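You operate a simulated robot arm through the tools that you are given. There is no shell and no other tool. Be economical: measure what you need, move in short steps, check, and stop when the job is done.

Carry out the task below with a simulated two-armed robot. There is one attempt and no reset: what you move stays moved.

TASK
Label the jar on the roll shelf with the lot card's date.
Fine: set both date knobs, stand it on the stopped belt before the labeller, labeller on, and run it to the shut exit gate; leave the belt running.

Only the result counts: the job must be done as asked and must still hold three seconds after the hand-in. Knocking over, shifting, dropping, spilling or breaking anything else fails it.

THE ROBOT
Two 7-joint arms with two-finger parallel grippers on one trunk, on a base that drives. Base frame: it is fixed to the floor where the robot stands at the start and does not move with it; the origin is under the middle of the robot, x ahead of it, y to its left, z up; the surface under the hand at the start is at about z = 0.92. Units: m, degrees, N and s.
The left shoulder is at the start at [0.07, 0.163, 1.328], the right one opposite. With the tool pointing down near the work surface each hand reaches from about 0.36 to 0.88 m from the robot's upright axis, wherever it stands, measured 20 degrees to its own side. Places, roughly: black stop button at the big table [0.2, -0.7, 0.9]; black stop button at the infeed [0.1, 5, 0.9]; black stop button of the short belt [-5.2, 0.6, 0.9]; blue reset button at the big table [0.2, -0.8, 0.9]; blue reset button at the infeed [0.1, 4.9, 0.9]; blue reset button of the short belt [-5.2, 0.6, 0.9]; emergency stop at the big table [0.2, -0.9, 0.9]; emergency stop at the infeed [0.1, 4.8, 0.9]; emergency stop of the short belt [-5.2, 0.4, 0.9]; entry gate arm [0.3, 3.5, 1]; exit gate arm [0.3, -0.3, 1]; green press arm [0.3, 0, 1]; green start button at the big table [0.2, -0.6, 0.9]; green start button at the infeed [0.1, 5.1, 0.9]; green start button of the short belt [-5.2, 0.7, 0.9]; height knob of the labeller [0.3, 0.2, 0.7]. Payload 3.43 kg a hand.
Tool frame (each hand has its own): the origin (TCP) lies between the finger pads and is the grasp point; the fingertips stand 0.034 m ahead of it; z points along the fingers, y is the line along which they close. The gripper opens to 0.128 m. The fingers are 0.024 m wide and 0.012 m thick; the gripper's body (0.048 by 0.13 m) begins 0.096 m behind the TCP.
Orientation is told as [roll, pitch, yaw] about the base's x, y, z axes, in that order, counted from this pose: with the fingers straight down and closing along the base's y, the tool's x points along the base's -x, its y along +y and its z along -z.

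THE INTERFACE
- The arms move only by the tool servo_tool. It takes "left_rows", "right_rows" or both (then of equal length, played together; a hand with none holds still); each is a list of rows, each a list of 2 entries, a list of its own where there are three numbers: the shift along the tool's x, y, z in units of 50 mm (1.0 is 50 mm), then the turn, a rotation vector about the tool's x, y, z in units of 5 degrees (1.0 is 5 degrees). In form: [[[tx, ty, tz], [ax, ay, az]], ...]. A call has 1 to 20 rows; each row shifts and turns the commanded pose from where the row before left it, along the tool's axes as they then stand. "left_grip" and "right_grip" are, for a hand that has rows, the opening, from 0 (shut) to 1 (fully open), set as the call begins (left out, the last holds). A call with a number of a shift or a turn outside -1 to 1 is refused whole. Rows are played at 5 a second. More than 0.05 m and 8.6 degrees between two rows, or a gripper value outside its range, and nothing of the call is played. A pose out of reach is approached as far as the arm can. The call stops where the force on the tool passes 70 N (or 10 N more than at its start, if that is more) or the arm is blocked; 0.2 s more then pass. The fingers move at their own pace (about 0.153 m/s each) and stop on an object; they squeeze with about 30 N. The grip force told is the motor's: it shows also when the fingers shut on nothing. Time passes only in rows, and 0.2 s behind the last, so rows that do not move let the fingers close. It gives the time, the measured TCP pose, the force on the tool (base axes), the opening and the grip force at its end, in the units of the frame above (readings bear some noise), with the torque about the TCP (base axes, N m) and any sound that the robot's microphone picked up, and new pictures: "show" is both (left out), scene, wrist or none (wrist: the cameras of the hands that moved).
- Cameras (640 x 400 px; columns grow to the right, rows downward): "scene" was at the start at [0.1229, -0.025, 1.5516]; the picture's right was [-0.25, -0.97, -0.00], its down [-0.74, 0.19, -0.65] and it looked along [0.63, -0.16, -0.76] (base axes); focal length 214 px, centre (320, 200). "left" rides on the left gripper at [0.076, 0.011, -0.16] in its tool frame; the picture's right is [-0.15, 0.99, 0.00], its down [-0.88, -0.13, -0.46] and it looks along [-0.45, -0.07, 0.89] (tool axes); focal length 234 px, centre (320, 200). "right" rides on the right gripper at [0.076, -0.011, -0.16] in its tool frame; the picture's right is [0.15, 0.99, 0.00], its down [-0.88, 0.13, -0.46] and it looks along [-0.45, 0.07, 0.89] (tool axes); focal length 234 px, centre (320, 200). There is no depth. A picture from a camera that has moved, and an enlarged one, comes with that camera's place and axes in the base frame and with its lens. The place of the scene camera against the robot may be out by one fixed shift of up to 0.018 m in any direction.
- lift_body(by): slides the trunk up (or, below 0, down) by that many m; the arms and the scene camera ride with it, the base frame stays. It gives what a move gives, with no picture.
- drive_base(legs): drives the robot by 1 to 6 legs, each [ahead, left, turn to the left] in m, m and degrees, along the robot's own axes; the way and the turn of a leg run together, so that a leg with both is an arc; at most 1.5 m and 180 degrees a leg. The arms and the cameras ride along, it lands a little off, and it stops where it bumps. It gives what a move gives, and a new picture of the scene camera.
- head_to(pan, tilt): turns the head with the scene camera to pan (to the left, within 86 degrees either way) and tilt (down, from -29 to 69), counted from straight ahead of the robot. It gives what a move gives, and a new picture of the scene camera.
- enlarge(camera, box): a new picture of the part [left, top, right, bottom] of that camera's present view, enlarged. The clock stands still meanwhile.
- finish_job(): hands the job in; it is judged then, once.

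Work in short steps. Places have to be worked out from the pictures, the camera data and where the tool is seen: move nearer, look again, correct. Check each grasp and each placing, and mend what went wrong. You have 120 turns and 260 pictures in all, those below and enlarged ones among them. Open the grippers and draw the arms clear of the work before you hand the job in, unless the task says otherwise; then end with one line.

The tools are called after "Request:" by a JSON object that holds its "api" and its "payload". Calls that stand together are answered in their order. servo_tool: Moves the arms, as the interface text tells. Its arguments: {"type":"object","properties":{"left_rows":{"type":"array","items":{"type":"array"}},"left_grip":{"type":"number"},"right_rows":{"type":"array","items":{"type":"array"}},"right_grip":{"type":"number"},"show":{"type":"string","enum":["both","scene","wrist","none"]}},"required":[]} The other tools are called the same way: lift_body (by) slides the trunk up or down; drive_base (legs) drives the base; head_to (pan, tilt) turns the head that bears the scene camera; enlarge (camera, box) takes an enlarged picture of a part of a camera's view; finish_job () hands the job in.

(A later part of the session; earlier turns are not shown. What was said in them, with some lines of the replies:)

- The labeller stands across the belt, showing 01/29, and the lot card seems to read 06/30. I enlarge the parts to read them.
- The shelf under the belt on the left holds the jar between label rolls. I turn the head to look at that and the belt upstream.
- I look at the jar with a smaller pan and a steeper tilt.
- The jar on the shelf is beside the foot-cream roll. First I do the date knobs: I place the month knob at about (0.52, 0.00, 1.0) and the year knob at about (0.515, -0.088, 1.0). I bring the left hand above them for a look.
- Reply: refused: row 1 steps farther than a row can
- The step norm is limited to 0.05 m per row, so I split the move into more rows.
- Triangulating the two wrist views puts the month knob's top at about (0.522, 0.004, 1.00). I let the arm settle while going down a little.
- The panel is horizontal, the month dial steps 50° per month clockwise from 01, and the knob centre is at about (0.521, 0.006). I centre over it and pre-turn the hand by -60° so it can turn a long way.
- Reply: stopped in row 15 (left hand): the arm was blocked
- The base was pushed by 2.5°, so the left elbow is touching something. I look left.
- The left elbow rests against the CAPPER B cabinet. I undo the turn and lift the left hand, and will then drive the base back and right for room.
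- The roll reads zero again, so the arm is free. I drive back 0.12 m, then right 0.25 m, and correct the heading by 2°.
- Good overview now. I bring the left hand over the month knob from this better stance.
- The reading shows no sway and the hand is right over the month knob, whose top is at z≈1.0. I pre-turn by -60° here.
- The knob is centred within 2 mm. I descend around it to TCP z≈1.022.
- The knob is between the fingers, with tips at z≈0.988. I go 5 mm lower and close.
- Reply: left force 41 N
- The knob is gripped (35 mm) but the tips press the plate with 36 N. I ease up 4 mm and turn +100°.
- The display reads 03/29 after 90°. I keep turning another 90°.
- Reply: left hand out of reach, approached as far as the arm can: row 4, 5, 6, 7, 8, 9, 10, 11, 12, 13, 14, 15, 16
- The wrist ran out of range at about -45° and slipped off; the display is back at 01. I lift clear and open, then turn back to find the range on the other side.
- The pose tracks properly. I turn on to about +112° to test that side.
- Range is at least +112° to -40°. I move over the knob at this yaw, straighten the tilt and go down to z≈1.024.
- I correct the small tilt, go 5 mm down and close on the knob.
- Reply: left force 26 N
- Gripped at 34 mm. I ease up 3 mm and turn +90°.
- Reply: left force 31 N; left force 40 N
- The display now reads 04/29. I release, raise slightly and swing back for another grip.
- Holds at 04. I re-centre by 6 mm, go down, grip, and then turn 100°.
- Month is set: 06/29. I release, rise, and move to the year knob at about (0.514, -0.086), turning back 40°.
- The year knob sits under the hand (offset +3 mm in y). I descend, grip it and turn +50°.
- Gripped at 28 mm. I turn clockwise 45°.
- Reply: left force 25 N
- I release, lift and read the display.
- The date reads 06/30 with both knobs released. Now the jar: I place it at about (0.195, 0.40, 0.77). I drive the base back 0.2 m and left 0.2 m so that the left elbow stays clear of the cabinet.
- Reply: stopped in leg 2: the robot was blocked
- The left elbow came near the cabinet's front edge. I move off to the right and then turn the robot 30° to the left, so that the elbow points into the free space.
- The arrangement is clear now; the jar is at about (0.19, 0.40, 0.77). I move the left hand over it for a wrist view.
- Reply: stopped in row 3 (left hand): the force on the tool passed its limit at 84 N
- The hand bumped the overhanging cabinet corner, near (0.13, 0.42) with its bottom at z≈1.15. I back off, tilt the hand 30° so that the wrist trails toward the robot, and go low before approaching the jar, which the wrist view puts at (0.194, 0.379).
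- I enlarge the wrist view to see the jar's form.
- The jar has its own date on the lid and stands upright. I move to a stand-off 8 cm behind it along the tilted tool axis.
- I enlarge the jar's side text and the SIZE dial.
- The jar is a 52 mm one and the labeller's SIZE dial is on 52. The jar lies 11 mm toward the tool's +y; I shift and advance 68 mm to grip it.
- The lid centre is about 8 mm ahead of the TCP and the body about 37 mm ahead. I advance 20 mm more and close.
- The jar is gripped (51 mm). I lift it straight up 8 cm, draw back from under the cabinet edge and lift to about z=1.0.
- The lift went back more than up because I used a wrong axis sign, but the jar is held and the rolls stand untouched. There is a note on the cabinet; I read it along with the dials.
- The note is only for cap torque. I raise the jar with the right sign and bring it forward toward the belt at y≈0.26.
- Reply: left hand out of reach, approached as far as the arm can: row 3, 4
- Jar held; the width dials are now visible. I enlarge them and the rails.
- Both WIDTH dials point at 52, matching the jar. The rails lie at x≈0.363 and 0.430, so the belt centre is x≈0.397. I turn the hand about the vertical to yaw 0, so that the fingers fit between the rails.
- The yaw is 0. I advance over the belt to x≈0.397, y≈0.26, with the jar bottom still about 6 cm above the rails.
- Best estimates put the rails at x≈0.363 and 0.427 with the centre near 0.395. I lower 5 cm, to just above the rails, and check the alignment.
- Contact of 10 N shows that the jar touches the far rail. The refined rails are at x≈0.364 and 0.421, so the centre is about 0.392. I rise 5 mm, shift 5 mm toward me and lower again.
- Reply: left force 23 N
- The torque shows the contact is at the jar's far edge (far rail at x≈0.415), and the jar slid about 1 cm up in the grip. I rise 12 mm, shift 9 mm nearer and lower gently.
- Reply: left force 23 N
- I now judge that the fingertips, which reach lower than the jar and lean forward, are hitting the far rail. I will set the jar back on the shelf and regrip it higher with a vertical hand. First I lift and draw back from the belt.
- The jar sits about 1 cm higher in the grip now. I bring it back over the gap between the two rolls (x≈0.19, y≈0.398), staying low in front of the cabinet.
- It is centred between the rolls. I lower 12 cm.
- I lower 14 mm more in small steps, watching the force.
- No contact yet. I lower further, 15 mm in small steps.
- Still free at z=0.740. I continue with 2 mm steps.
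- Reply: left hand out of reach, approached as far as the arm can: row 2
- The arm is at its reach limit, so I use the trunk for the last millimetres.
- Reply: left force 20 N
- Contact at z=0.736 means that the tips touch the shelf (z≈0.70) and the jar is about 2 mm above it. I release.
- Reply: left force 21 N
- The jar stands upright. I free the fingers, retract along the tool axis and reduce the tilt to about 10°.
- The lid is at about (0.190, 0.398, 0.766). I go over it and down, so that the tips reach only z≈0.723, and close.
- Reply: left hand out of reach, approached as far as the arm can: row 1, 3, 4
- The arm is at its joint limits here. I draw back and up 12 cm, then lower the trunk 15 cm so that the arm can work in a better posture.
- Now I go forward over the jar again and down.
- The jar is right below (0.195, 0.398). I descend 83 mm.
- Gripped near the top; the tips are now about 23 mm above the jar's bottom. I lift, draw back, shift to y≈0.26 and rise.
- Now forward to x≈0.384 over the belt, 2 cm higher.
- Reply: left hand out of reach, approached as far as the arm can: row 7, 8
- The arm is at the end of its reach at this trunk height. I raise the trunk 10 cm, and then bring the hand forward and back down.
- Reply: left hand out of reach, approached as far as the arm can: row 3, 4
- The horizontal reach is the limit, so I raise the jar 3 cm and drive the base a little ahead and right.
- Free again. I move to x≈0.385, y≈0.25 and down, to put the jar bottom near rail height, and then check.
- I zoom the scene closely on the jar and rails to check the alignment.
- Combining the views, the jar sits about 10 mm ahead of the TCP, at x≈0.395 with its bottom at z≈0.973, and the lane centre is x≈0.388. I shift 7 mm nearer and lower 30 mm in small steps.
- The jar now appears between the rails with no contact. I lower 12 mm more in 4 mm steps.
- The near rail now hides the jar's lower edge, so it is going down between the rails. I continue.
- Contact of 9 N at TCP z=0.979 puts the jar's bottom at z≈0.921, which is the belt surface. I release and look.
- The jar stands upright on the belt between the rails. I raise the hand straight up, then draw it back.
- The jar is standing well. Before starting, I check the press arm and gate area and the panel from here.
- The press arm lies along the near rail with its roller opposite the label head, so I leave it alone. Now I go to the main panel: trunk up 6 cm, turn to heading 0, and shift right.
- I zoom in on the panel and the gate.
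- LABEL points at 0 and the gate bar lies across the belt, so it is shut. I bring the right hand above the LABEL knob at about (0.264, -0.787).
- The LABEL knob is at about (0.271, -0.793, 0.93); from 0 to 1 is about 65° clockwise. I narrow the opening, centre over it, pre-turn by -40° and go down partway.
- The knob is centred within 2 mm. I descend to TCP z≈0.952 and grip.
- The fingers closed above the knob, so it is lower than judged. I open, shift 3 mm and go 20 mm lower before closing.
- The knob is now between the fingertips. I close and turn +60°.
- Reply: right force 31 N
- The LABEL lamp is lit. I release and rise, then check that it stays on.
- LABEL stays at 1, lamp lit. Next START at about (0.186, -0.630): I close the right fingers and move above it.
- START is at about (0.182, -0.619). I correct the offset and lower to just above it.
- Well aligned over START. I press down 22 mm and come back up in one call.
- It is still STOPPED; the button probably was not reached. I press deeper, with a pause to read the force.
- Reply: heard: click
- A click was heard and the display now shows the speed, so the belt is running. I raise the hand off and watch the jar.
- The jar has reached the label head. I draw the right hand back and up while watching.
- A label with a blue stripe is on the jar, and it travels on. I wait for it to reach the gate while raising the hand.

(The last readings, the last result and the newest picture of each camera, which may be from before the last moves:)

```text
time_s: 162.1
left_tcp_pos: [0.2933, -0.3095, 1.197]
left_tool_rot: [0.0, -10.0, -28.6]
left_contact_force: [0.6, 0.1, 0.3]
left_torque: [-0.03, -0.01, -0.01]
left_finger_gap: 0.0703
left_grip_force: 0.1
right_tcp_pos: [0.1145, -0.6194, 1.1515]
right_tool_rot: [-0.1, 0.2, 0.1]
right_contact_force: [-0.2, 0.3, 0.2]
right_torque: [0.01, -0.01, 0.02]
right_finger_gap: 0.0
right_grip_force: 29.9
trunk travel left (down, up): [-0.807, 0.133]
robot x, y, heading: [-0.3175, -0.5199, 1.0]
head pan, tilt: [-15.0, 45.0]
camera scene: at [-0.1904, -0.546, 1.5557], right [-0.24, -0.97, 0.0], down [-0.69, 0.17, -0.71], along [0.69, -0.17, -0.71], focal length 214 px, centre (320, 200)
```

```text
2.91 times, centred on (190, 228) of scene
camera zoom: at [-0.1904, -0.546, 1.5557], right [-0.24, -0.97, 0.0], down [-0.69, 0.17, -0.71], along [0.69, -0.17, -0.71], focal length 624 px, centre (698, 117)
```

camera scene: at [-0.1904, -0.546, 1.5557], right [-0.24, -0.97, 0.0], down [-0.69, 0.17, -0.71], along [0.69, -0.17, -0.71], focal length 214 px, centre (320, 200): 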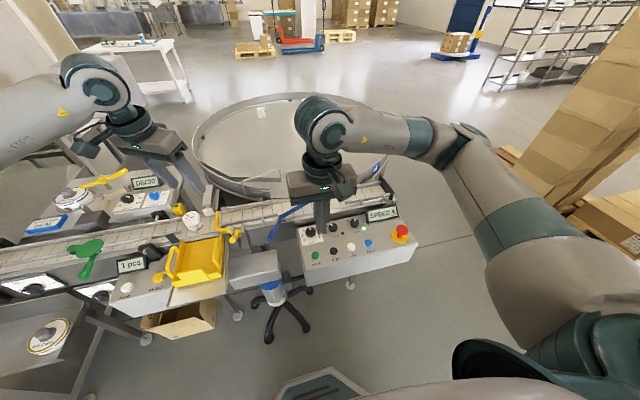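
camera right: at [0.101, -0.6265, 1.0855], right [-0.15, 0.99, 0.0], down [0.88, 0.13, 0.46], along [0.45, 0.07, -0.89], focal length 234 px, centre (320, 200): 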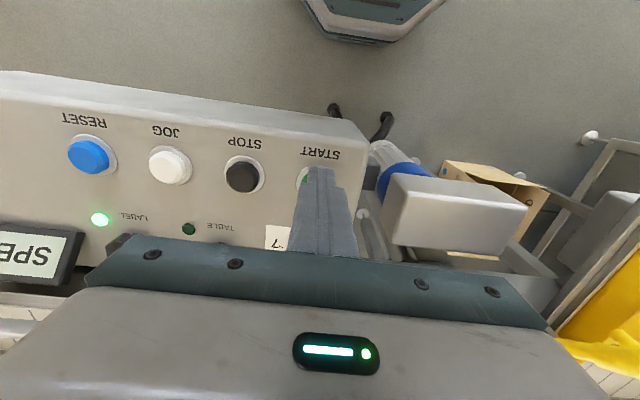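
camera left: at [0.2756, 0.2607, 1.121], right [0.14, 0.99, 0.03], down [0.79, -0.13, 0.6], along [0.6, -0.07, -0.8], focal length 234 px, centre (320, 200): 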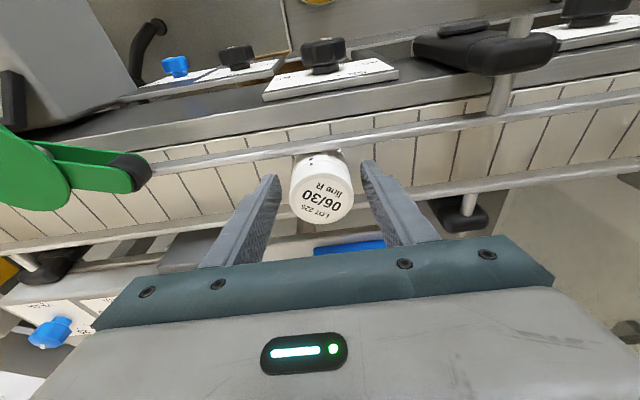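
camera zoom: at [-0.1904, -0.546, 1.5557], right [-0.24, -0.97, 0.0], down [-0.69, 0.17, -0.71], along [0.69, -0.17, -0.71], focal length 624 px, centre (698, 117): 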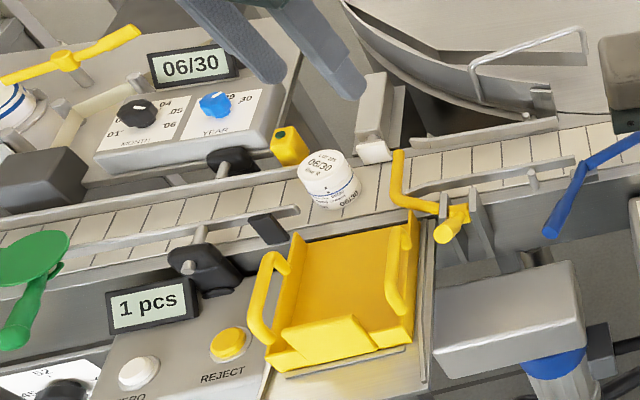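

The counter shows 1 pcs and the jar is nearing the gate. I wait while drawing the right hand further back.

Request:
{"api": "servo_tool", "payload": {"right_rows": [[[0.4, -0.4, -0.3], [0, 0, 0]], [[0.4, -0.4, -0.3], [0, 0, 0]], [[0, 0, 0], [0, 0, 0]], [[0, 0, 0], [0, 0, 0]], [[0, 0, 0], [0, 0, 0]], [[0, 0, 0], [0, 0, 0]], [[0, 0, 0], [0, 0, 0]], [[0, 0, 0], [0, 0, 0]], [[0, 0, 0], [0, 0, 0]], [[0, 0, 0], [0, 0, 0]]], "right_grip": 0.6, "show": "scene"}}

Request:
{"api": "enlarge", "payload": {"camera": "scene", "box": [140, 170, 300, 270]}}

Request:
{"api": "enlarge", "payload": {"camera": "left", "box": [0, 0, 640, 400]}}

```text
time_s: 164.3
left_tcp_pos: [0.2933, -0.3079, 1.1977]
left_tool_rot: [0.0, -9.9, -28.7]
left_contact_force: [-0.9, -0.9, -0.2]
left_torque: [0.02, 0.02, -0.03]
left_finger_gap: 0.0705
left_grip_force: 0.1
right_tcp_pos: [0.0713, -0.6583, 1.1798]
right_tool_rot: [0.0, -0.1, 0.2]
right_contact_force: [-0.4, 0.5, -0.5]
right_torque: [0.0, -0.01, -0.01]
right_finger_gap: 0.0768
right_grip_force: 0.1
trunk travel left (down, up): [-0.807, 0.133]
robot x, y, heading: [-0.3186, -0.5193, 1.0]
head pan, tilt: [-15.0, 45.0]
camera scene: at [-0.1906, -0.5461, 1.5557], right [-0.24, -0.97, 0.0], down [-0.69, 0.17, -0.71], along [0.69, -0.17, -0.71], focal length 214 px, centre (320, 200)
```

scene: 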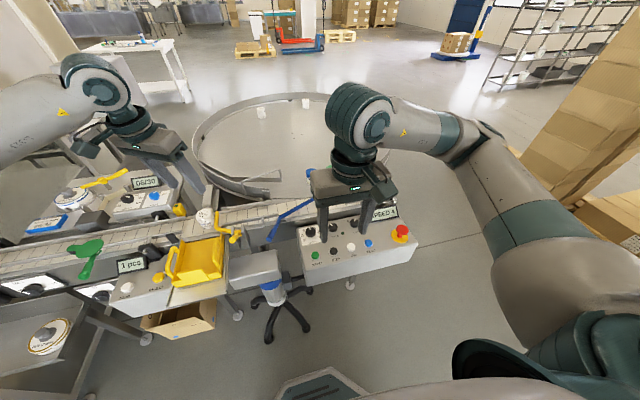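

```text
4.00 times, centred on (220, 220) of scene
camera zoom: at [-0.1906, -0.5461, 1.5557], right [-0.24, -0.97, 0.0], down [-0.69, 0.17, -0.71], along [0.69, -0.17, -0.71], focal length 858 px, centre (720, 120)
```

zoom: 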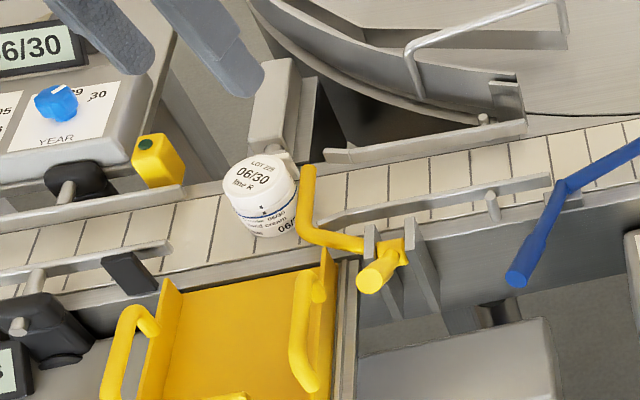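

```text
1.00 times, centred on (320, 200) of left (not enlarged: the box is as wide or as high as the picture)
camera zoom: at [0.2083, -0.2496, 1.3408], right [0.6, 0.8, 0.03], down [0.63, -0.49, 0.6], along [0.49, -0.35, -0.8], focal length 234 px, centre (320, 200)
```

zoom: 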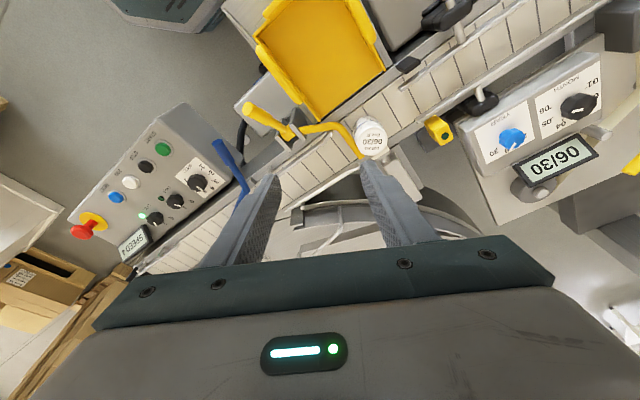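

The jar stands at the shut gate with its hand cream 06/30 label, and the belt runs under it. I draw the left hand up and back and check that it stays stable.

Request:
{"api": "servo_tool", "payload": {"left_rows": [[[0.4, 0, -0.7], [0, 0, 0]], [[0.6, 0, -0.5], [0, 0, 0]], [[0.6, 0, -0.3], [0, 0, 0]], [[0.6, 0, 0], [0, 0, 0]], [[0, 0, 0], [0, 0, 0]], [[0, 0, 0], [0, 0, 0]], [[0, 0, 0], [0, 0, 0]], [[0, 0, 0], [0, 0, 0]]], "left_grip": 0.6, "show": "scene"}}

Request:
{"api": "enlarge", "payload": {"camera": "scene", "box": [170, 185, 270, 250]}}

Request:
{"api": "enlarge", "payload": {"camera": "scene", "box": [290, 190, 430, 290]}}

```text
time_s: 166.1
left_tcp_pos: [0.1861, -0.2505, 1.2516]
left_tool_rot: [0.0, -10.0, -28.6]
left_contact_force: [-0.4, 0.1, 0.7]
left_torque: [-0.02, -0.01, -0.01]
left_finger_gap: 0.0768
left_grip_force: 0.1
right_tcp_pos: [0.0712, -0.6593, 1.1798]
right_tool_rot: [0.1, 0.0, 0.2]
right_contact_force: [-0.6, 0.4, 0.4]
right_torque: [-0.01, 0.01, -0.01]
right_finger_gap: 0.0768
right_grip_force: 0.1
trunk travel left (down, up): [-0.807, 0.133]
robot x, y, heading: [-0.3173, -0.5243, 0.9]
head pan, tilt: [-15.0, 45.0]
camera scene: at [-0.1902, -0.5463, 1.5557], right [-0.24, -0.97, 0.0], down [-0.69, 0.17, -0.71], along [0.69, -0.17, -0.71], focal length 214 px, centre (320, 200)
```

scene: 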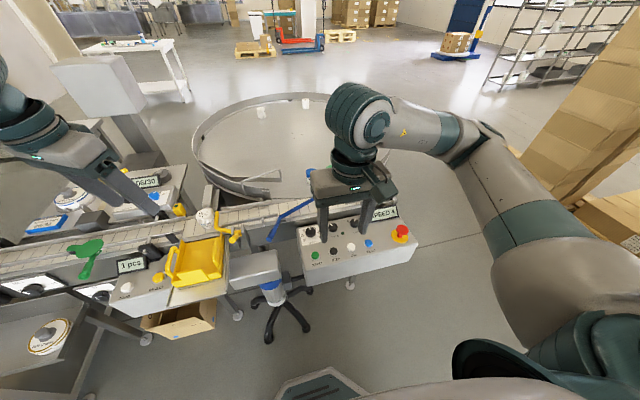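

```text
6.15 times, centred on (220, 218) of scene
camera zoom: at [-0.1902, -0.5463, 1.5557], right [-0.24, -0.97, 0.0], down [-0.69, 0.17, -0.71], along [0.69, -0.17, -0.71], focal length 1320 px, centre (935, 92)
```

zoom: 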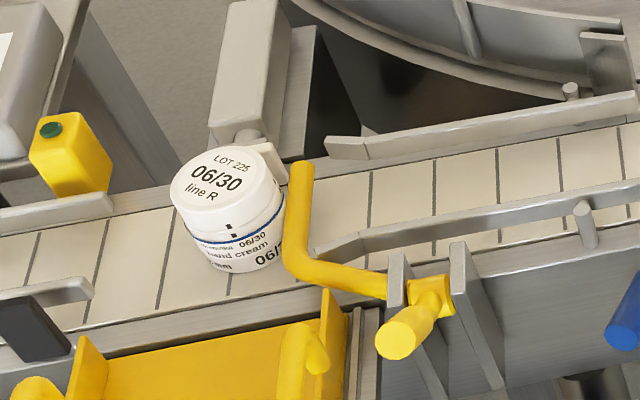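

```text
4.00 times, centred on (360, 240) of scene
camera zoom: at [-0.1902, -0.5463, 1.5557], right [-0.24, -0.97, 0.0], down [-0.69, 0.17, -0.71], along [0.69, -0.17, -0.71], focal length 858 px, centre (160, 40)
```

zoom: 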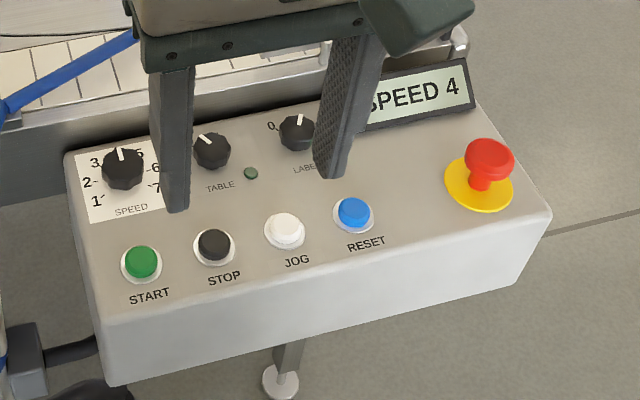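

The jar, labelled hand cream 06/30, stands steady at the shut gate, the belt runs at SPEED 4, and both hands are open and clear. I hand in.

Request:
{"api": "finish_job", "payload": {}}

```text
The job is handed in.
```

The jar now carries the 06/30 hand cream label and stands upright at the shut exit gate, with the belt still running and both hands open and clear of the work.
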